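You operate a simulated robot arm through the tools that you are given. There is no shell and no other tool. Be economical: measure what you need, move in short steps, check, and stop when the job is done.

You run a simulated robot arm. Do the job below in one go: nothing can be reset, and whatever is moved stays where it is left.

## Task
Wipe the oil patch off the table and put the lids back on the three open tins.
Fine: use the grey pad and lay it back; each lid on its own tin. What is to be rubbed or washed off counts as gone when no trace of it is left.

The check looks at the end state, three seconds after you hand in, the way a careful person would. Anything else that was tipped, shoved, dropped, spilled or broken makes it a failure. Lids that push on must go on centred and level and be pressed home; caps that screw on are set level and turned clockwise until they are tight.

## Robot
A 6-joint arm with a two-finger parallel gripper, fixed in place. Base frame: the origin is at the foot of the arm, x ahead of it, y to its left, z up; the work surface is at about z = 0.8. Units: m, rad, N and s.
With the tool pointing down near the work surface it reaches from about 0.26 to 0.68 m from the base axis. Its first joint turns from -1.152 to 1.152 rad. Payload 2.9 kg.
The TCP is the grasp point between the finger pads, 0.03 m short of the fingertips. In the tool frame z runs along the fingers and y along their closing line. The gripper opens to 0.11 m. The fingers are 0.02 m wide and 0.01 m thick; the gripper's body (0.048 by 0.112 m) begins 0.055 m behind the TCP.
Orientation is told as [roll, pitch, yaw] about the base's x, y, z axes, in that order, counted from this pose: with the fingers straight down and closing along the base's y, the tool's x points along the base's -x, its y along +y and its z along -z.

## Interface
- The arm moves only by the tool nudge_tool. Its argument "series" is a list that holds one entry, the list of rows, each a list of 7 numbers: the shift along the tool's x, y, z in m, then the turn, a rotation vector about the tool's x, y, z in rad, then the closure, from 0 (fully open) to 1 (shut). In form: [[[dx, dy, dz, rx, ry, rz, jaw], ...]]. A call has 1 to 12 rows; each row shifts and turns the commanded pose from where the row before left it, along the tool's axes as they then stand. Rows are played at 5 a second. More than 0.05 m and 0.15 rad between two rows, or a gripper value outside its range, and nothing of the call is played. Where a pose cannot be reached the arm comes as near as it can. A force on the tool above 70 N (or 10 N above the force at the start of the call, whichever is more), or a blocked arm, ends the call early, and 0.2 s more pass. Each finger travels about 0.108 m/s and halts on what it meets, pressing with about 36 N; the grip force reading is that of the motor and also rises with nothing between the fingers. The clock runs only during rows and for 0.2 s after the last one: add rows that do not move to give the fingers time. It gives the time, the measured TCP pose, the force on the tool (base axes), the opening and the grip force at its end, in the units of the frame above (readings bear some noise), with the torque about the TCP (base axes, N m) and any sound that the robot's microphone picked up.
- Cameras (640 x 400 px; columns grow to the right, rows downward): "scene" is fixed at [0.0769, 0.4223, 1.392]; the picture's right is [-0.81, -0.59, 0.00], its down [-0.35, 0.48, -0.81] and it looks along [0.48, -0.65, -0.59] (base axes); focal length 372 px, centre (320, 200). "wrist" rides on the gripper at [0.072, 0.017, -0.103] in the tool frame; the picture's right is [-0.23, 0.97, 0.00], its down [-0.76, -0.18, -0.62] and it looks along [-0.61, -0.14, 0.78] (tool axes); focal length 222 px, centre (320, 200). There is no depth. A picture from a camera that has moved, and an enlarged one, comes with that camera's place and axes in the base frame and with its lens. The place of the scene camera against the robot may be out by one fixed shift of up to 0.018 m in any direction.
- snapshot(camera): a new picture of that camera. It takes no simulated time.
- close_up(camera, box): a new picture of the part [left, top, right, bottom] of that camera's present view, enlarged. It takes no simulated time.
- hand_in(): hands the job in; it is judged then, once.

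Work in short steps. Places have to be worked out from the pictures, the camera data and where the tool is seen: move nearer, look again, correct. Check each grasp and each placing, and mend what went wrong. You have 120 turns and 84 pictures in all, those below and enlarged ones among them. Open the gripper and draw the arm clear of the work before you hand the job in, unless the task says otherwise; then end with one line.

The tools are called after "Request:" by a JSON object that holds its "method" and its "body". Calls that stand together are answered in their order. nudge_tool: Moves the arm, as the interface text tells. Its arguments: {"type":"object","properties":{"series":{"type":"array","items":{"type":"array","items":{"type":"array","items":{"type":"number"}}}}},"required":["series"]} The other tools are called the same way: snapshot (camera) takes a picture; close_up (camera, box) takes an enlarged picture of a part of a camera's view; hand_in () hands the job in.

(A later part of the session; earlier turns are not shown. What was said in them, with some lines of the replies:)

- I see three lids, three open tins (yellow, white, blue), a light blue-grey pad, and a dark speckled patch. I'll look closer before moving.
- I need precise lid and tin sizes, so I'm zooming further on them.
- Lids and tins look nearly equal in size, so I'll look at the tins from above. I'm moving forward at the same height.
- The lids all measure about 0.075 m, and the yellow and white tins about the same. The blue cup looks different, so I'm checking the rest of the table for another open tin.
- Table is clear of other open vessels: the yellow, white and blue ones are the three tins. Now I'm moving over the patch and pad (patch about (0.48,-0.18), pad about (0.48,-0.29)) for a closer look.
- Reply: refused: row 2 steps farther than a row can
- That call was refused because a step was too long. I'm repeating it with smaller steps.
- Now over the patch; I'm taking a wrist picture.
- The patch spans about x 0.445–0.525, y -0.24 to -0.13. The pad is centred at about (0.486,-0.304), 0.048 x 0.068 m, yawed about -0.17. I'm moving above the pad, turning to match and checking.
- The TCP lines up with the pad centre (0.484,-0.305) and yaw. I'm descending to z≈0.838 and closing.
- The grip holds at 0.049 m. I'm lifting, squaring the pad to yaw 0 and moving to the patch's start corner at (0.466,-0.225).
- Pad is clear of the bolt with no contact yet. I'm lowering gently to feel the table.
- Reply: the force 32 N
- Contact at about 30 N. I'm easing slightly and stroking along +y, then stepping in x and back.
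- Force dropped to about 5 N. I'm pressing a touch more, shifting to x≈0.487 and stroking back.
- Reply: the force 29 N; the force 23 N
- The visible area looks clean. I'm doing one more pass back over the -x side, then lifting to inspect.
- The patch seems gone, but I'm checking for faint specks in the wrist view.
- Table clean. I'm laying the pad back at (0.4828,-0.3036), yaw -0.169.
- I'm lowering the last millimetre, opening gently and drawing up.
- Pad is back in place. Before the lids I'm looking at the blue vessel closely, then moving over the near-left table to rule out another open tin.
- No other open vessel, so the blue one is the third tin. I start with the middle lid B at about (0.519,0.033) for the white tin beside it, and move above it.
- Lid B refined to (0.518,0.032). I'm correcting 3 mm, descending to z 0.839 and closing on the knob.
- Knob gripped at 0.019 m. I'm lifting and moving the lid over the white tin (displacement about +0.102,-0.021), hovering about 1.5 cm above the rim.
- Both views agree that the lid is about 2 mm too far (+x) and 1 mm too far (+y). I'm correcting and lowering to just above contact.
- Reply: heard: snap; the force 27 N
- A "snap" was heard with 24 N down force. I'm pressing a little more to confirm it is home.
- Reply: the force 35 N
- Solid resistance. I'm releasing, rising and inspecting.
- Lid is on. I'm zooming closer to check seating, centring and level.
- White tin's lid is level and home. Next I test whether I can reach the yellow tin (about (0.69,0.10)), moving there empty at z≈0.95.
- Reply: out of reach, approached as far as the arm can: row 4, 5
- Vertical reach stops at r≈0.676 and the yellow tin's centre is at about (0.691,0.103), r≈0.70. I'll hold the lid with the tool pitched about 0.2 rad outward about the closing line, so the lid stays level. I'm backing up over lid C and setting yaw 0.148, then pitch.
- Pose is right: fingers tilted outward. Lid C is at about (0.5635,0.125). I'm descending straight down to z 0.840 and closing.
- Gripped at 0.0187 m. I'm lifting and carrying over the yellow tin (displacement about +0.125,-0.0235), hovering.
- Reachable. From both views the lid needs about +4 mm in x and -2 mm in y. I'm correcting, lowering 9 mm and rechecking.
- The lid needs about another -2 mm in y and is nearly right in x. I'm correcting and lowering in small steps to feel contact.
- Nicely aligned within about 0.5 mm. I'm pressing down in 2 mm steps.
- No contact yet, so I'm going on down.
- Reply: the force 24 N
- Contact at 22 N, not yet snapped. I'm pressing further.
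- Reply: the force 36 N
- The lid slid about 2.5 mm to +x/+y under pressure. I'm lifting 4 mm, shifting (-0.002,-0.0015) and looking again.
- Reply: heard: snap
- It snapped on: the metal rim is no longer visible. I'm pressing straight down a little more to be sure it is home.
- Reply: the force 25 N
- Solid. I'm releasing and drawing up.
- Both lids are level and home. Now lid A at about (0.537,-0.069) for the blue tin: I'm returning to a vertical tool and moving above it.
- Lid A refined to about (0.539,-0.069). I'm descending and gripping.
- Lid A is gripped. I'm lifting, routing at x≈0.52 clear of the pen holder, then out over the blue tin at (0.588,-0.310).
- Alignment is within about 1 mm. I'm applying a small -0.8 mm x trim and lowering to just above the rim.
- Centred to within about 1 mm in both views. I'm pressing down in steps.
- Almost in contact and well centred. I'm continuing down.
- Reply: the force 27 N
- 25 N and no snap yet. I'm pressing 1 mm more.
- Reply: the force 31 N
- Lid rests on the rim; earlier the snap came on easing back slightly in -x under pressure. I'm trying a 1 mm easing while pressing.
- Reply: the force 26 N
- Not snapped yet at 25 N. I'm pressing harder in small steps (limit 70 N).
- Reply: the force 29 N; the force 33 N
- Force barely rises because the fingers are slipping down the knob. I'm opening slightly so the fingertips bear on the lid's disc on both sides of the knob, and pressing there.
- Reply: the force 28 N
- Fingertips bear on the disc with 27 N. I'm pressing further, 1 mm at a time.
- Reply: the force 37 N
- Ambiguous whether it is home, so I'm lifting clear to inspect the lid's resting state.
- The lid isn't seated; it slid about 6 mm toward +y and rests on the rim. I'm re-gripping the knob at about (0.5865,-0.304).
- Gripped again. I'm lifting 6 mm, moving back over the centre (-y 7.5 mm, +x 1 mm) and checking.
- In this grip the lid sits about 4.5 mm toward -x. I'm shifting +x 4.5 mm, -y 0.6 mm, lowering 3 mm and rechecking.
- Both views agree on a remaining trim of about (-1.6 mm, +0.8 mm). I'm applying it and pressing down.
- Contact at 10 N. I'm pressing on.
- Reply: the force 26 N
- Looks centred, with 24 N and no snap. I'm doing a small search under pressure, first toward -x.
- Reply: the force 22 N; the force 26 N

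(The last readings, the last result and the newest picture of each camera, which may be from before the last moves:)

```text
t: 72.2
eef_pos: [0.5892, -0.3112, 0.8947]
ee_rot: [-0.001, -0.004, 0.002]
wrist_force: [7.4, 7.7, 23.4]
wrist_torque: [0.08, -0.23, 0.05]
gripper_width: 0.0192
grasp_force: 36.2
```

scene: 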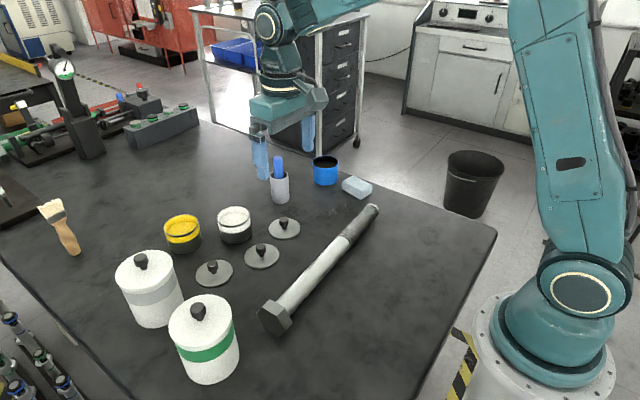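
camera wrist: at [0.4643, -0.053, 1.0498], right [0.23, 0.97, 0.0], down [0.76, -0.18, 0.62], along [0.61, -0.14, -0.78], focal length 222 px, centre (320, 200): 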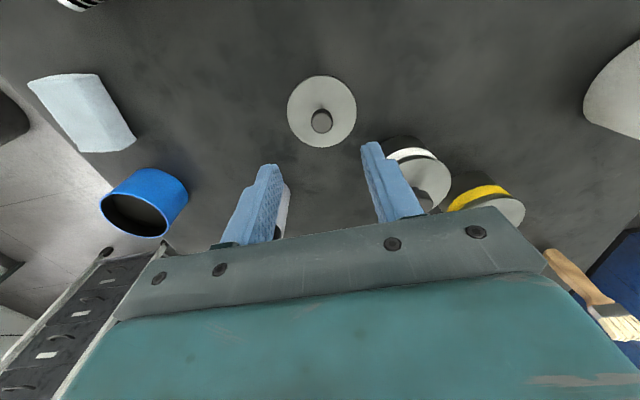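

No snap. I'm lifting 4 mm to relax, then looking at the current relative position before probing systematically.

Request:
{"method": "nudge_tool", "body": {"series": [[[0, 0, -0.005, 0, 0, 0, 0.9], [0, 0, -0.003, 0, 0, 0, 0.9], [0, 0, 0, 0, 0, 0, 0.9], [0, 0, 0, 0, 0, 0, 0.9]]]}}

Request:
{"method": "close_up", "body": {"camera": "scene", "box": [306, 151.5, 346, 176.5]}}

Request:
{"method": "close_up", "body": {"camera": "wrist", "box": [250, 80, 410, 180]}}

```text
t: 73.2
eef_pos: [0.5877, -0.3133, 0.8979]
ee_rot: [0.0, 0.001, 0.0]
wrist_force: [0.6, -0.6, -0.4]
wrist_torque: [0.0, -0.03, 0.01]
gripper_width: 0.0189
grasp_force: 35.9
```

```text
16.00 times, centred on (326, 164) of scene
camera zoom: at [0.0769, 0.4223, 1.392], right [-0.81, -0.59, 0.0], down [-0.35, 0.48, -0.81], along [0.48, -0.65, -0.59], focal length 5944 px, centre (224, 776)
```

zoom: 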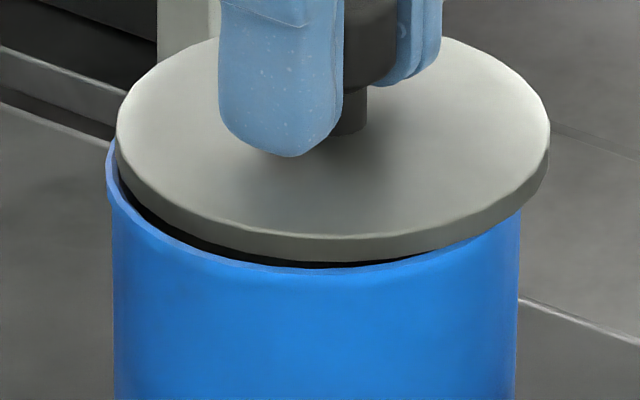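

```text
4.00 times, centred on (330, 130) of wrist
camera zoom: at [0.5169, -0.2945, 1.0007], right [0.23, 0.97, 0.0], down [0.76, -0.18, 0.62], along [0.61, -0.14, -0.78], focal length 888 px, centre (280, 480)
```

zoom: 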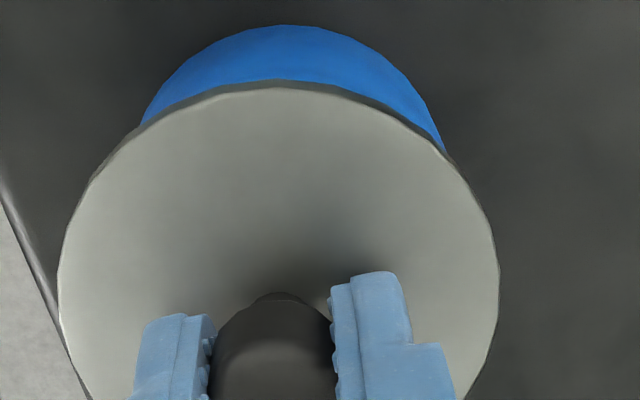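

I estimate the lid needs about (+2.3 mm, +1.8 mm). I'm applying that and pressing, with a slight -x ease to cancel the arm's outward creep.

Request:
{"method": "nudge_tool", "body": {"series": [[[-0.0023, 0.0018, 0, 0, 0, 0, 0.9], [0, 0, 0, 0, 0, 0, 0.9], [0, 0, 0.002, 0, 0, 0, 0.9], [0.0002, 0, 0.0015, 0, 0, 0, 0.9], [0.0003, 0, 0.0015, 0, 0, 0, 0.9], [0.0003, 0, 0.001, 0, 0, 0, 0.9], [0, 0, 0, 0, 0, 0, 0.9]]]}}

```text
t: 74.8
eef_pos: [0.5904, -0.3104, 0.8939]
ee_rot: [0.001, 0.0, 0.001]
wrist_force: [2.0, -0.4, 5.8]
wrist_torque: [0.01, 0.06, -0.01]
gripper_width: 0.0191
grasp_force: 36.3
```

Light contact of 6 N. I'm pressing on.

Request:
{"method": "nudge_tool", "body": {"series": [[[0.0003, 0, 0.001, 0, 0, 0, 0.9], [0.0003, 0, 0.001, 0, 0, 0, 0.9], [0, 0, 0, 0, 0, 0, 0.9]]]}}

Request:
{"method": "nudge_tool", "body": {"series": [[[0.0003, 0, 0.001, 0, 0, 0, 0.9], [0.0002, 0, 0.0007, 0, 0, 0, 0.9], [0, 0, 0, 0, 0, 0, 0.9]]]}}

```text
t: 75.6
eef_pos: [0.59, -0.311, 0.8944]
ee_rot: [-0.002, -0.005, 0.002]
wrist_force: [3.5, 2.2, 21.2]
wrist_torque: [0.04, 0.05, -0.06]
gripper_width: 0.0191
grasp_force: 36.3
```

```text
t: 76.4
eef_pos: [0.5904, -0.3101, 0.8939]
ee_rot: [-0.004, -0.006, 0.0]
wrist_force: [6.4, 2.1, 26.5]
wrist_torque: [0.0, 0.0, -0.05]
gripper_width: 0.0191
grasp_force: 35.6
```

Well centred with low side force, but 26 N is the slip limit of the knob. I'm keeping the grip and letting the fingers slide down until the tips bear on the disc, then pushing harder.

Request:
{"method": "nudge_tool", "body": {"series": [[[0.0002, 0, 0.001, 0, 0, 0, 0.9], [0.0002, 0, 0.001, 0, 0, 0, 0.9], [0, 0, 0, 0, 0, 0, 0.9]]]}}

Request:
{"method": "nudge_tool", "body": {"series": [[[0, 0, 0.001, 0, 0, 0, 0.9], [0, 0, 0.001, 0, 0, 0, 0.9], [0, 0, 0, 0, 0, 0, 0.9]]]}}

```text
t: 77.2
eef_pos: [0.5908, -0.3113, 0.8934]
ee_rot: [-0.006, -0.012, 0.004]
wrist_force: [7.9, 13.1, 33.6]
wrist_torque: [0.08, -0.05, -0.01]
gripper_width: 0.019
grasp_force: 36.8
```

```text
t: 78.0
eef_pos: [0.5902, -0.3121, 0.8918]
ee_rot: [-0.005, -0.009, 0.0]
wrist_force: [0.5, 17.9, 39.8]
wrist_torque: [0.18, 0.1, -0.03]
gripper_width: 0.0192
grasp_force: 36.2
```

40 N with growing side force in y; I'm taking one look.

Request:
{"method": "close_up", "body": {"camera": "scene", "box": [306, 151.5, 346, 176.5]}}

```text
16.00 times, centred on (326, 164) of scene
camera zoom: at [0.0761, 0.4231, 1.3918], right [-0.81, -0.59, 0.0], down [-0.35, 0.48, -0.81], along [0.48, -0.65, -0.59], focal length 5944 px, centre (224, 776)
```

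zoom: 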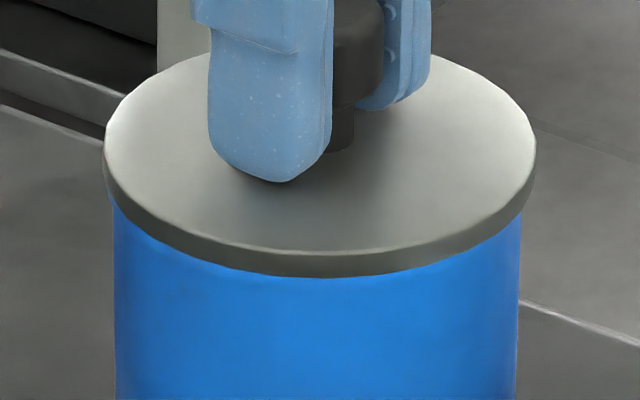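

The arm deflects radially outward under load, dragging the lid. I'm lifting to hover, measuring alignment once more, then pressing with inward compensation.

Request:
{"method": "nudge_tool", "body": {"series": [[[-0.0009, 0, -0.005, 0, 0, 0, 0.9], [-0.0009, 0, -0.006, 0, 0, 0, 0.9], [0, 0, 0, 0, 0, 0, 0.9], [0, 0, 0, 0, 0, 0, 0.9]]]}}

Request:
{"method": "close_up", "body": {"camera": "scene", "box": [306, 151.5, 346, 176.5]}}

Request:
{"method": "close_up", "body": {"camera": "wrist", "box": [250, 80, 410, 180]}}

```text
t: 79.0
eef_pos: [0.5888, -0.3106, 0.8943]
ee_rot: [0.0, 0.002, -0.001]
wrist_force: [0.8, 0.4, -0.7]
wrist_torque: [0.0, -0.02, -0.03]
gripper_width: 0.019
grasp_force: 36.2
```

```text
16.00 times, centred on (326, 164) of scene
camera zoom: at [0.0769, 0.4223, 1.392], right [-0.81, -0.59, 0.0], down [-0.35, 0.48, -0.81], along [0.48, -0.65, -0.59], focal length 5944 px, centre (224, 776)
```

zoom: 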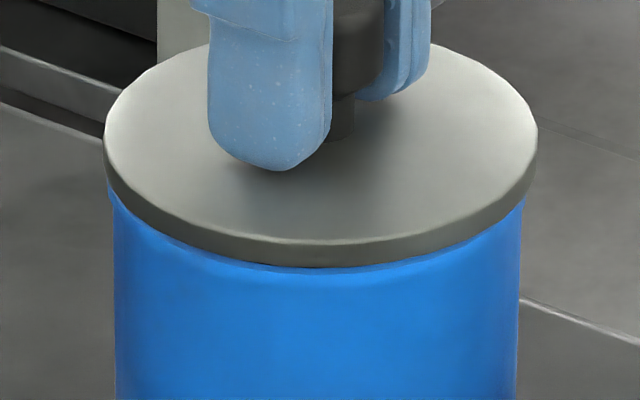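

```text
4.00 times, centred on (330, 130) of wrist
camera zoom: at [0.5184, -0.2933, 0.9981], right [0.23, 0.97, 0.0], down [0.76, -0.18, 0.62], along [0.6, -0.14, -0.78], focal length 888 px, centre (280, 480)
```

zoom: 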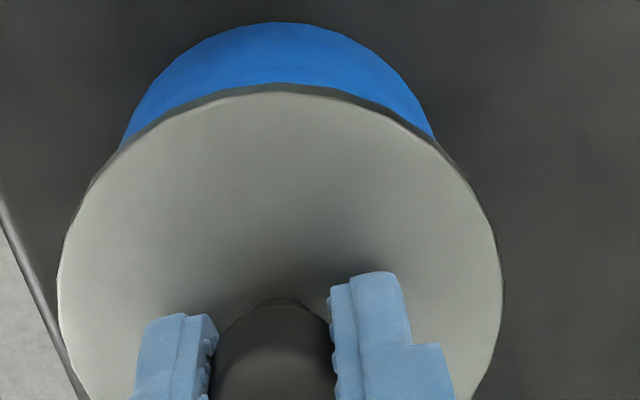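

Alignment is within about 1 mm: trim +0.8 mm x. I'm pressing with radial-inward compensation.

Request:
{"method": "nudge_tool", "body": {"series": [[[-0.0008, 0, 0, 0, 0, 0, 0.9], [0, 0, 0.0015, 0, 0, 0, 0.9], [0.0004, 0.0003, 0.001, 0, 0, 0, 0.9], [0.0005, 0.0003, 0.001, 0, 0, 0, 0.9], [0.0005, 0.0003, 0.001, 0, 0, 0, 0.9], [0, 0, 0, 0, 0, 0, 0.9]]]}}

```text
t: 80.4
eef_pos: [0.5888, -0.3105, 0.8935]
ee_rot: [0.0, -0.003, 0.0]
wrist_force: [2.1, -2.9, 6.2]
wrist_torque: [-0.01, -0.18, -0.08]
gripper_width: 0.0187
grasp_force: 36.1
```

Only 6 N so far. I'm continuing with less compensation.

Request:
{"method": "nudge_tool", "body": {"series": [[[0, 0, 0.001, 0, 0, 0, 0.9], [0.0002, 0.0001, 0.001, 0, 0, 0, 0.9], [0.0004, 0.0002, 0.001, 0, 0, 0, 0.9], [0, 0, 0, 0, 0, 0, 0.9]]]}}

Request:
{"method": "nudge_tool", "body": {"series": [[[-0.0008, -0.0004, 0.0003, 0, 0, 0, 0.9], [-0.0006, -0.0004, 0, 0, 0, 0, 0.9], [0, 0, 0, 0, 0, 0, 0.9]]]}}

```text
t: 81.4
eef_pos: [0.59, -0.3104, 0.8917]
ee_rot: [-0.005, -0.007, 0.001]
wrist_force: [-3.1, 2.3, 29.3]
wrist_torque: [0.02, 0.17, -0.01]
gripper_width: 0.0187
grasp_force: 36.3
```

```text
t: 82.2
eef_pos: [0.59, -0.3105, 0.8915]
ee_rot: [-0.002, -0.004, -0.001]
wrist_force: [-14.8, 4.7, 34.7]
wrist_torque: [0.08, 0.22, 0.05]
gripper_width: 0.0191
grasp_force: 36.0
```

Fingertips are now on the disc, gripped and centred. I'm pushing harder toward about 50–60 N with compensation.

Request:
{"method": "nudge_tool", "body": {"series": [[[0.001, 0.0003, 0.001, 0, 0, 0, 0.9], [0.0005, 0.0003, 0.001, 0, 0, 0, 0.9], [0, 0, 0, 0, 0, 0, 0.9]]]}}

Request:
{"method": "nudge_tool", "body": {"series": [[[0.0004, 0.0003, 0.001, 0, 0, 0, 0.9], [0, 0, 0, 0, 0, 0, 0.9]]]}}

```text
t: 83.0
eef_pos: [0.5904, -0.311, 0.8921]
ee_rot: [-0.005, -0.011, 0.0]
wrist_force: [-7.5, -1.6, 36.7]
wrist_torque: [0.06, 0.22, -0.02]
gripper_width: 0.0188
grasp_force: 35.6
```

```text
t: 83.6
eef_pos: [0.5904, -0.3115, 0.8923]
ee_rot: [-0.008, -0.012, -0.002]
wrist_force: [-6.6, -2.0, 41.9]
wrist_torque: [0.13, 0.17, -0.03]
gripper_width: 0.0184
grasp_force: 36.0
```

42 N with low side force. I'm going on.

Request:
{"method": "nudge_tool", "body": {"series": [[[0.0003, 0.0003, 0.0015, 0, 0, 0, 0.9], [0.0003, 0.0003, 0.0015, 0, 0, 0, 0.9], [0, 0, 0, 0, 0, 0, 0.9]]]}}

Request:
{"method": "nudge_tool", "body": {"series": [[[0.0002, 0.0003, 0.0015, 0, 0, 0, 0.9], [0, 0, 0, 0, 0, 0, 0.9]]]}}

```text
t: 84.4
eef_pos: [0.59, -0.311, 0.8919]
ee_rot: [-0.008, -0.018, 0.0]
wrist_force: [-11.5, -4.5, 52.3]
wrist_torque: [0.16, 0.34, 0.0]
gripper_width: 0.0188
grasp_force: 36.4
```

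```text
t: 85.0
eef_pos: [0.5904, -0.3102, 0.8914]
ee_rot: [-0.011, -0.02, 0.0]
wrist_force: [-17.1, -1.3, 59.6]
wrist_torque: [0.27, 0.39, -0.01]
gripper_width: 0.019
grasp_force: 35.9
```

No snap even at 60 N, so it must be alignment. I'm measuring with the two robust cues (side-to-side symmetry in both cameras) while under load.

Request:
{"method": "close_up", "body": {"camera": "wrist", "box": [250, 80, 410, 180]}}

Request:
{"method": "close_up", "body": {"camera": "scene", "box": [306, 151.5, 346, 176.5]}}

```text
4.00 times, centred on (330, 130) of wrist
camera zoom: at [0.5174, -0.2913, 0.9935], right [0.23, 0.97, -0.01], down [0.75, -0.17, 0.64], along [0.62, -0.15, -0.77], focal length 888 px, centre (280, 480)
```

zoom: 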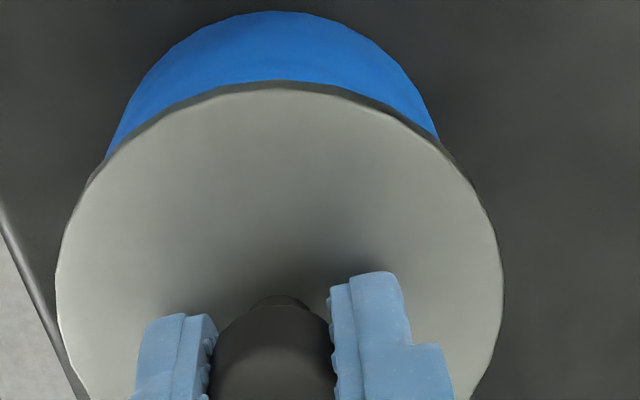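

```text
16.00 times, centred on (326, 164) of scene
camera zoom: at [0.0753, 0.4228, 1.3919], right [-0.81, -0.59, 0.0], down [-0.35, 0.48, -0.81], along [0.48, -0.65, -0.59], focal length 5944 px, centre (224, 776)
```

zoom: 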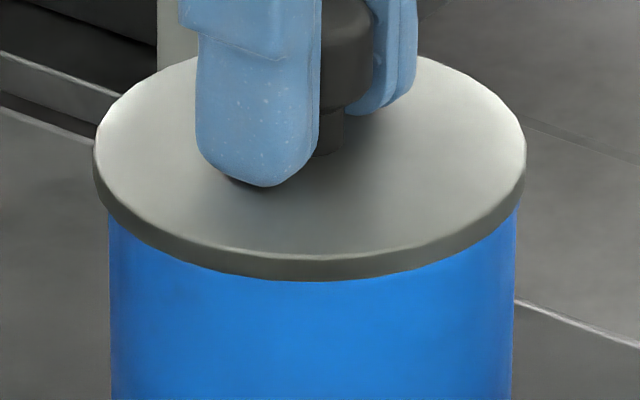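

Both cues agree that my compensation had moved the lid off: it now needs about (+0.8,-1.7) mm. I'm lifting to hover, restoring the position and pressing straight down.

Request:
{"method": "nudge_tool", "body": {"series": [[[0, 0, -0.005, 0, 0, 0, 0.9], [0, 0, -0.005, 0, 0, 0, 0.9], [0, 0, -0.0053, 0, 0, 0, 0.9], [-0.0035, -0.0027, 0, 0, 0, 0, 0.9], [0, 0, 0, 0, 0, 0, 0.9], [0, 0, 0, 0, 0, 0, 0.9]]]}}

Request:
{"method": "nudge_tool", "body": {"series": [[[0, 0, 0.002, 0, 0, 0, 0.9], [0, 0, 0.002, 0, 0, 0, 0.9], [0, 0, 0.002, 0, 0, 0, 0.9], [0, 0, 0, 0, 0, 0, 0.9]]]}}

```text
t: 86.4
eef_pos: [0.5923, -0.311, 0.896]
ee_rot: [0.0, 0.001, 0.0]
wrist_force: [0.0, 0.1, 0.2]
wrist_torque: [0.01, -0.01, 0.0]
gripper_width: 0.0187
grasp_force: 36.1
```

```text
t: 87.4
eef_pos: [0.5919, -0.3119, 0.8938]
ee_rot: [-0.002, -0.001, -0.002]
wrist_force: [-5.3, 1.8, 18.0]
wrist_torque: [0.05, -0.23, 0.06]
gripper_width: 0.0188
grasp_force: 35.5
```

18 N, no snap yet. I'm pressing further.

Request:
{"method": "nudge_tool", "body": {"series": [[[0.0002, 0, 0.0015, 0, 0, 0, 0.9], [0.0002, 0, 0.0015, 0, 0, 0, 0.9], [0, 0, 0, 0, 0, 0, 0.9]]]}}

Request:
{"method": "nudge_tool", "body": {"series": [[[0.0003, 0, 0.002, 0, 0, 0, 0.9], [0.0003, 0, 0.002, 0, 0, 0, 0.9], [0, 0, 0, 0, 0, 0, 0.9]]]}}

```text
t: 88.2
eef_pos: [0.5924, -0.3124, 0.8921]
ee_rot: [-0.005, -0.011, 0.002]
wrist_force: [0.9, 2.3, 31.1]
wrist_torque: [0.07, 0.03, -0.05]
gripper_width: 0.019
grasp_force: 36.3
```

```text
t: 89.0
eef_pos: [0.5919, -0.3128, 0.892]
ee_rot: [-0.006, -0.015, 0.001]
wrist_force: [-7.9, 9.4, 50.4]
wrist_torque: [0.28, 0.44, -0.02]
gripper_width: 0.0187
grasp_force: 36.0
```

Still no snap at 50 N. I'm switching to a gentle probing spiral: relax to about 7 N, slide 1 mm, press to about 30 N, repeat, without lifting off.

Request:
{"method": "nudge_tool", "body": {"series": [[[0, 0, -0.0095, 0, 0, 0, 0.9], [0, 0.001, 0, 0, 0, 0, 0.9], [0, 0, 0.0055, 0, 0, 0, 0.9], [0, 0, -0.0055, 0, 0, 0, 0.9], [0.001, 0, 0, 0, 0, 0, 0.9], [0, 0, 0.0055, 0, 0, 0, 0.9], [0, 0, -0.0055, 0, 0, 0, 0.9], [0, -0.001, 0, 0, 0, 0, 0.9], [0, 0, 0.0055, 0, 0, 0, 0.9], [0, 0, 0, 0, 0, 0, 0.9]]]}}

```text
t: 91.2
eef_pos: [0.5876, -0.312, 0.893]
ee_rot: [-0.002, -0.004, 0.0]
wrist_force: [-12.9, 6.6, 37.7]
wrist_torque: [0.13, 0.65, 0.01]
gripper_width: 0.0187
grasp_force: 36.1
```

No snap. I'm continuing the spiral.

Request:
{"method": "nudge_tool", "body": {"series": [[[0, 0, -0.0055, 0, 0, 0, 0.9], [0, -0.001, 0, 0, 0, 0, 0.9], [0, 0, 0.0055, 0, 0, 0, 0.9], [0, 0, -0.0055, 0, 0, 0, 0.9], [-0.001, 0, 0, 0, 0, 0, 0.9], [0, 0, 0.0055, 0, 0, 0, 0.9], [0, 0, -0.0055, 0, 0, 0, 0.9], [-0.001, 0, 0, 0, 0, 0, 0.9], [0, 0, 0.0055, 0, 0, 0, 0.9], [0, 0, 0, 0, 0, 0, 0.9]]]}}

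```text
t: 93.4
eef_pos: [0.5903, -0.3124, 0.8924]
ee_rot: [-0.002, -0.003, 0.0]
wrist_force: [-8.9, 6.5, 33.8]
wrist_torque: [0.1, 0.4, 0.01]
gripper_width: 0.0186
grasp_force: 35.8
```

Still none. I'm finishing the ring on the +x side.

Request:
{"method": "nudge_tool", "body": {"series": [[[0, 0, -0.0055, 0, 0, 0, 0.9], [0, 0.001, 0, 0, 0, 0, 0.9], [0, 0, 0.0055, 0, 0, 0, 0.9], [0, 0, -0.0055, 0, 0, 0, 0.9], [0, 0.001, 0, 0, 0, 0, 0.9], [0, 0, 0.0055, 0, 0, 0, 0.9], [0, 0, -0.0055, 0, 0, 0, 0.9], [-0.001, -0.001, 0, 0, 0, 0, 0.9], [0, 0, 0.0055, 0, 0, 0, 0.9], [0, 0, 0, 0, 0, 0, 0.9]]]}}

```text
t: 95.6
eef_pos: [0.5919, -0.3103, 0.8924]
ee_rot: [-0.001, -0.003, 0.0]
wrist_force: [-12.7, 5.4, 29.2]
wrist_torque: [0.11, 0.35, -0.05]
gripper_width: 0.0187
grasp_force: 35.9
```

Still no snap. I'm releasing so the lid settles flat on the rim, which removes the height ambiguity, then lifting clear for one clean look.

Request:
{"method": "nudge_tool", "body": {"series": [[[0, 0, -0.0055, 0, 0, 0, 0.9], [0, 0, -0.0015, 0, 0, 0, 0.9], [0, 0, 0, 0, 0, 0, 0.7], [0, 0, 0, 0, 0, 0, 0.5], [0, 0, 0, 0, 0, 0, 0.5], [0, 0, -0.03, 0, 0, 0, 0.5], [0, 0, -0.04, 0, 0, 0, 0.5], [0, 0, 0, 0, 0, 0, 0.5], [0, 0, 0, 0, 0, 0, 0.5]]]}}

Request:
{"method": "close_up", "body": {"camera": "scene", "box": [302, 145, 350, 175]}}

```text
t: 97.6
eef_pos: [0.5903, -0.3121, 0.9621]
ee_rot: [0.0, 0.001, 0.0]
wrist_force: [0.8, -0.2, 0.3]
wrist_torque: [0.01, 0.01, 0.0]
gripper_width: 0.0552
grasp_force: 0.1
heard: snap
```

```text
13.33 times, centred on (326, 160) of scene
camera zoom: at [0.0769, 0.4223, 1.392], right [-0.81, -0.59, 0.0], down [-0.35, 0.48, -0.81], along [0.48, -0.65, -0.59], focal length 4954 px, centre (240, 733)
```

zoom: 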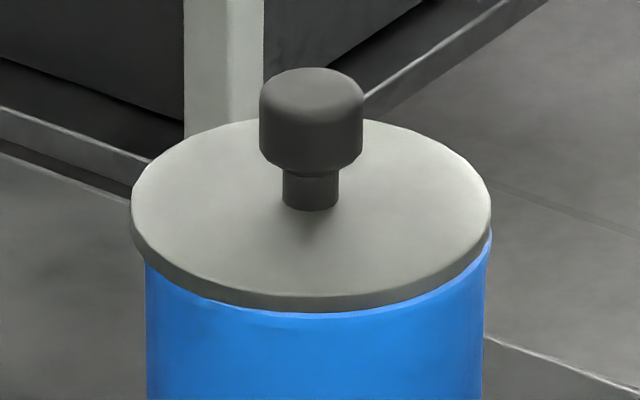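

A snap was heard on release, and the lid appears on with a slight lip showing at the front right. I'll press it home from above with closed fingers on the knob top (knob at about (0.5875,-0.312)).

Request:
{"method": "nudge_tool", "body": {"series": [[[0.0025, 0, 0, 0, 0, 0, 0.8], [0, 0, 0, 0, 0, 0, 1], [0, 0, 0, 0, 0, 0, 1], [0, 0, 0, 0, 0, 0, 1], [0, 0, 0.02, 0, 0, 0, 1], [0, 0, 0.012, 0, 0, 0, 1], [0, 0, 0.004, 0, 0, 0, 1], [0, 0, 0, 0, 0, 0, 1]]]}}

```text
t: 99.4
eef_pos: [0.5893, -0.3113, 0.9297]
ee_rot: [0.0, -0.002, 0.001]
wrist_force: [-0.4, -0.2, -0.2]
wrist_torque: [-0.07, -0.02, -0.01]
gripper_width: 0.0001
grasp_force: 35.6
```

Closed and just above the knob. I'm pressing down in steps.

Request:
{"method": "nudge_tool", "body": {"series": [[[0, 0, 0.002, 0, 0, 0, 1], [0, 0, 0.002, 0, 0, 0, 1], [0, 0, 0.002, 0, 0, 0, 1], [0, 0, 0, 0, 0, 0, 1]]]}}

```text
t: 100.4
eef_pos: [0.5891, -0.3109, 0.9223]
ee_rot: [-0.002, -0.001, 0.0]
wrist_force: [-0.1, 0.1, 1.1]
wrist_torque: [0.01, -0.01, -0.02]
gripper_width: 0.0001
grasp_force: 36.0
```

Still free. I'm going further in small steps.

Request:
{"method": "nudge_tool", "body": {"series": [[[0, 0, 0.0015, 0, 0, 0, 1], [0, 0, 0.0015, 0, 0, 0, 1], [0, 0, 0.0015, 0, 0, 0, 1], [0, 0, 0, 0, 0, 0, 1]]]}}

```text
t: 101.4
eef_pos: [0.5895, -0.3122, 0.9178]
ee_rot: [0.001, -0.002, 0.001]
wrist_force: [0.2, 0.7, 3.6]
wrist_torque: [0.01, 0.05, 0.0]
gripper_width: 0.0
grasp_force: 36.2
```

Touching at 3.6 N. I'm pressing.

Request:
{"method": "nudge_tool", "body": {"series": [[[0.0002, 0, 0.0015, 0, 0, 0, 1], [0.0002, 0, 0.0015, 0, 0, 0, 1], [0.0002, 0, 0.001, 0, 0, 0, 1], [0, 0, 0, 0, 0, 0, 1]]]}}

```text
t: 102.4
eef_pos: [0.5913, -0.3117, 0.9185]
ee_rot: [-0.001, -0.003, 0.001]
wrist_force: [-11.5, 10.4, 32.5]
wrist_torque: [0.31, 0.4, -0.03]
gripper_width: 0.0
grasp_force: 35.9
```

32 N, no snap. I'm relieving the outward side force and pressing on.

Request:
{"method": "nudge_tool", "body": {"series": [[[0.0008, 0.0007, 0.001, 0, 0, 0, 1], [0.0006, 0.0005, 0.001, 0, 0, 0, 1], [0.0004, 0.0003, 0.001, 0, 0, 0, 1], [0, 0, 0, 0, 0, 0, 1]]]}}

```text
t: 103.4
eef_pos: [0.5898, -0.311, 0.9174]
ee_rot: [-0.007, -0.013, -0.002]
wrist_force: [5.1, -1.2, 33.8]
wrist_torque: [-0.07, -0.06, 0.01]
gripper_width: 0.0
grasp_force: 36.3
```

Request:
{"method": "nudge_tool", "body": {"series": [[[0, 0, 0.0015, 0, 0, 0, 1], [0.0002, 0.0002, 0.0015, 0, 0, 0, 1], [0.0002, 0.0002, 0.0015, 0, 0, 0, 1], [0, 0, 0, 0, 0, 0, 1]]]}}

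```text
t: 104.4
eef_pos: [0.5891, -0.3108, 0.917]
ee_rot: [-0.009, -0.016, -0.002]
wrist_force: [-2.8, -3.7, 49.8]
wrist_torque: [-0.1, 0.29, -0.05]
gripper_width: 0.0001
grasp_force: 36.2
```

50 N straight down with no movement: likely home. I'm rising for a comparative wrist look from the same height as before.

Request:
{"method": "nudge_tool", "body": {"series": [[[0, 0, -0.01, 0, 0, 0, 1], [0, 0, -0.03, 0, 0, 0, 1], [0, 0, -0.035, 0, 0, 0, 0.5], [0, 0, 0, 0, 0, 0, 0.5], [0, 0, 0, 0, 0, 0, 0.5]]]}}

Request:
{"method": "close_up", "body": {"camera": "wrist", "box": [260, 60, 388, 140]}}

```text
t: 105.6
eef_pos: [0.5858, -0.3096, 0.9817]
ee_rot: [0.001, 0.0, 0.0]
wrist_force: [-0.2, -0.2, 0.5]
wrist_torque: [0.05, -0.02, 0.03]
gripper_width: 0.0548
grasp_force: 0.0
```

```text
5.00 times, centred on (324, 100) of wrist
camera zoom: at [0.5144, -0.2926, 1.0839], right [0.23, 0.97, 0.0], down [0.76, -0.18, 0.62], along [0.61, -0.14, -0.78], focal length 1111 px, centre (300, 700)
```

zoom: 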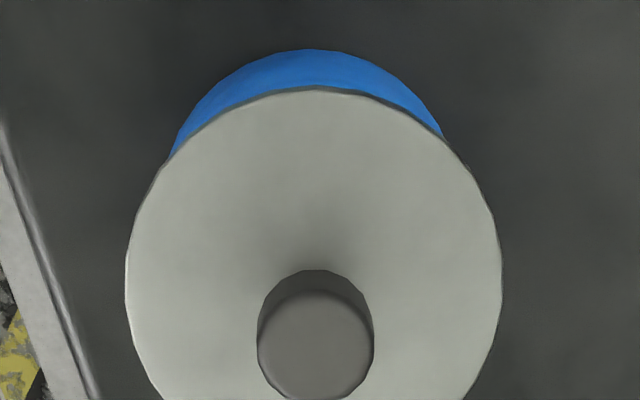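

It looks centred. To confirm it is locked, I'm regripping the knob; a tiny lift will show by weight whether the tin comes with it.

Request:
{"method": "nudge_tool", "body": {"series": [[[0, 0, 0.04, 0, 0, 0, 0.5], [0, 0, 0.035, 0, 0, 0, 0.5], [0, 0, 0.011, 0, 0, 0, 0.5], [0, 0, 0, 0, 0, 0, 0.5], [0, 0, 0, 0, 0, 0, 0.7], [0, 0, 0, 0, 0, 0, 0.85], [0, 0, 0, 0, 0, 0, 0.9], [0, 0, 0, 0, 0, 0, 0.9]]]}}

Request:
{"method": "nudge_tool", "body": {"series": [[[0, 0, -0.001, 0, 0, 0, 0.9], [0, 0, -0.001, 0, 0, 0, 0.9], [0, 0, -0.001, 0, 0, 0, 0.9], [0, 0, 0, 0, 0, 0, 0.9], [0, 0, 0, 0, 0, 0, 0.9]]]}}

Request:
{"method": "nudge_tool", "body": {"series": [[[0, 0, 0, 0, 0, 0, 0.9]]]}}

```text
t: 107.4
eef_pos: [0.5884, -0.3091, 0.8971]
ee_rot: [0.0, -0.001, 0.001]
wrist_force: [-0.1, -0.7, 0.2]
wrist_torque: [0.0, -0.02, 0.01]
gripper_width: 0.0191
grasp_force: 36.2
heard: snap
```

```text
t: 108.6
eef_pos: [0.5881, -0.3102, 0.8988]
ee_rot: [0.0, 0.001, -0.001]
wrist_force: [-0.5, -0.2, 0.5]
wrist_torque: [-0.03, 0.0, 0.01]
gripper_width: 0.0192
grasp_force: 35.9
```

```text
t: 109.0
eef_pos: [0.5885, -0.3093, 0.899]
ee_rot: [0.0, -0.001, 0.0]
wrist_force: [-0.3, 0.3, 0.3]
wrist_torque: [-0.02, 0.01, -0.02]
gripper_width: 0.0189
grasp_force: 36.3
```

The grip popped it loose (snap, and no tin weight on lifting), so it had been seated after the last release. I'm lowering back to light contact and releasing so it self-centres.

Request:
{"method": "nudge_tool", "body": {"series": [[[0, 0, 0.002, 0, 0, 0, 0.9], [0, 0, 0.002, 0, 0, 0, 0.9], [0, 0, 0.001, 0, 0, 0, 0.9], [0, 0, 0, 0, 0, 0, 0.9]]]}}

```text
t: 110.0
eef_pos: [0.5864, -0.3101, 0.8961]
ee_rot: [-0.001, -0.004, -0.001]
wrist_force: [-6.8, 3.4, 24.4]
wrist_torque: [0.02, 0.31, 0.03]
gripper_width: 0.0191
grasp_force: 36.0
```

24 N. I'm relaxing to light contact, then opening.

Request:
{"method": "nudge_tool", "body": {"series": [[[0, 0, -0.002, 0, 0, 0, 0.9], [0, 0, -0.001, 0, 0, 0, 0.9], [0, 0, 0, 0, 0, 0, 0.8], [0, 0, 0, 0, 0, 0, 0.7], [0, 0, 0, 0, 0, 0, 0.7]]]}}

```text
t: 111.2
eef_pos: [0.5874, -0.3103, 0.8974]
ee_rot: [0.002, 0.001, 0.0]
wrist_force: [-0.7, 1.2, 0.3]
wrist_torque: [-0.02, -0.01, -0.01]
gripper_width: 0.0333
grasp_force: 0.1
heard: snap
```

Snap on release again: the lid has seated. I'm rising, closing the fingers and pressing on the knob's top.

Request:
{"method": "nudge_tool", "body": {"series": [[[0, 0, -0.02, 0, 0, 0, 0.6], [0, 0, -0.03, 0, 0, 0, 0.8], [0, 0, 0, 0, 0, 0, 1], [0, 0, 0, 0, 0, 0, 1], [0, 0, 0, 0, 0, 0, 1], [0, 0, 0.015, 0, 0, 0, 1], [0, 0, 0.01, 0, 0, 0, 1], [0, 0, 0.002, 0, 0, 0, 1], [0, 0, 0, 0, 0, 0, 1]]]}}

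Request:
{"method": "nudge_tool", "body": {"series": [[[0.0003, 0.0001, 0.0015, 0, 0, 0, 1], [0.0003, 0.0001, 0.0015, 0, 0, 0, 1], [0, 0, 0, 0, 0, 0, 1]]]}}

```text
t: 113.2
eef_pos: [0.5874, -0.3096, 0.9197]
ee_rot: [0.0, 0.0, 0.0]
wrist_force: [0.3, -0.4, 0.5]
wrist_torque: [0.0, -0.02, 0.0]
gripper_width: 0.0
grasp_force: 35.7
```

```text
t: 114.0
eef_pos: [0.5869, -0.3101, 0.9164]
ee_rot: [0.0, 0.0, 0.001]
wrist_force: [-4.9, -0.4, 9.4]
wrist_torque: [0.01, 0.11, 0.01]
gripper_width: 0.0
grasp_force: 35.7
```

Contact. I'm pressing to about 40 N with inward compensation.

Request:
{"method": "nudge_tool", "body": {"series": [[[0.0005, 0.0002, 0.0015, 0, 0, 0, 1], [0.0005, 0.0003, 0.0015, 0, 0, 0, 1], [0.0004, 0.0003, 0.0015, 0, 0, 0, 1], [0, 0, 0, 0, 0, 0, 1]]]}}

```text
t: 115.0
eef_pos: [0.5867, -0.3094, 0.9173]
ee_rot: [-0.005, -0.01, -0.002]
wrist_force: [5.1, -11.3, 29.1]
wrist_torque: [-0.32, -0.12, -0.04]
gripper_width: 0.0001
grasp_force: 36.1
```

Holds firmly. A bit more force, then I clear away.

Request:
{"method": "nudge_tool", "body": {"series": [[[0, -0.001, 0.0015, 0, 0, 0, 1], [0, 0, 0.0015, 0, 0, 0, 1], [0, 0, 0, 0, 0, 0, 1]]]}}

Request:
{"method": "nudge_tool", "body": {"series": [[[0, 0, -0.008, 0, 0, 0, 1], [0, 0, -0.03, 0, 0, 0, 1], [0, 0, -0.04, 0, 0, 0, 0.5], [0.04, 0, -0.03, 0, 0, 0, 0.3], [0.04, 0.02, -0.02, 0, 0, 0, 0], [0.04, 0.02, 0, 0, 0, 0, 0], [0, 0, 0, 0, 0, 0, 0]]]}}

Request:
{"method": "close_up", "body": {"camera": "scene", "box": [302, 145, 350, 175]}}

```text
t: 115.8
eef_pos: [0.5873, -0.3084, 0.9171]
ee_rot: [-0.005, -0.008, 0.002]
wrist_force: [-8.7, 3.2, 40.3]
wrist_torque: [0.07, 0.33, -0.04]
gripper_width: 0.0
grasp_force: 35.6
```

```text
t: 117.4
eef_pos: [0.4627, -0.2696, 1.034]
ee_rot: [0.001, -0.001, 0.0]
wrist_force: [-0.4, -1.2, -0.2]
wrist_torque: [-0.02, 0.02, 0.01]
gripper_width: 0.1099
grasp_force: 0.1
```

```text
13.33 times, centred on (326, 160) of scene
camera zoom: at [0.0768, 0.4223, 1.392], right [-0.81, -0.59, 0.0], down [-0.35, 0.48, -0.81], along [0.48, -0.65, -0.59], focal length 4954 px, centre (240, 733)
```

zoom: 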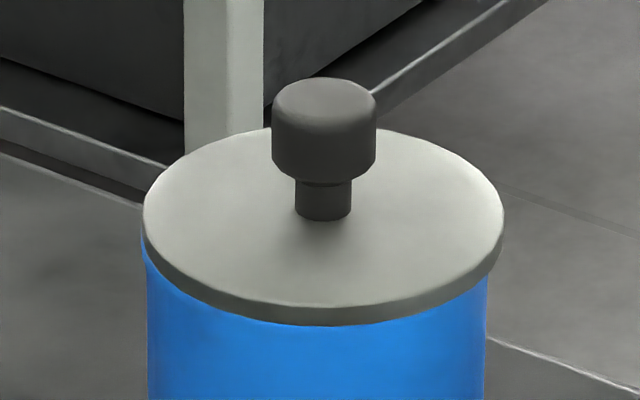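

My pictures are used up. The last one shows the blue tin's lid level, sitting lower and close to centred after the final snap and a 40 N press. The gripper is open and the arm is clear of the work, so I'm handing in.

Request:
{"method": "hand_in", "body": {}}

```text
The job is handed in.
```

I wiped the oil patch away completely, laid the grey pad back where it was, and put a lid on each of the three tins. The white and yellow lids are level and snapped home. The blue tin's lid snapped when I let go of it and held under a 40 N press, but it sits about 1–2 mm off centre, and I couldn't confirm it is locked. The yellow and blue tins shifted by a millimetre or two while I pressed their lids on.
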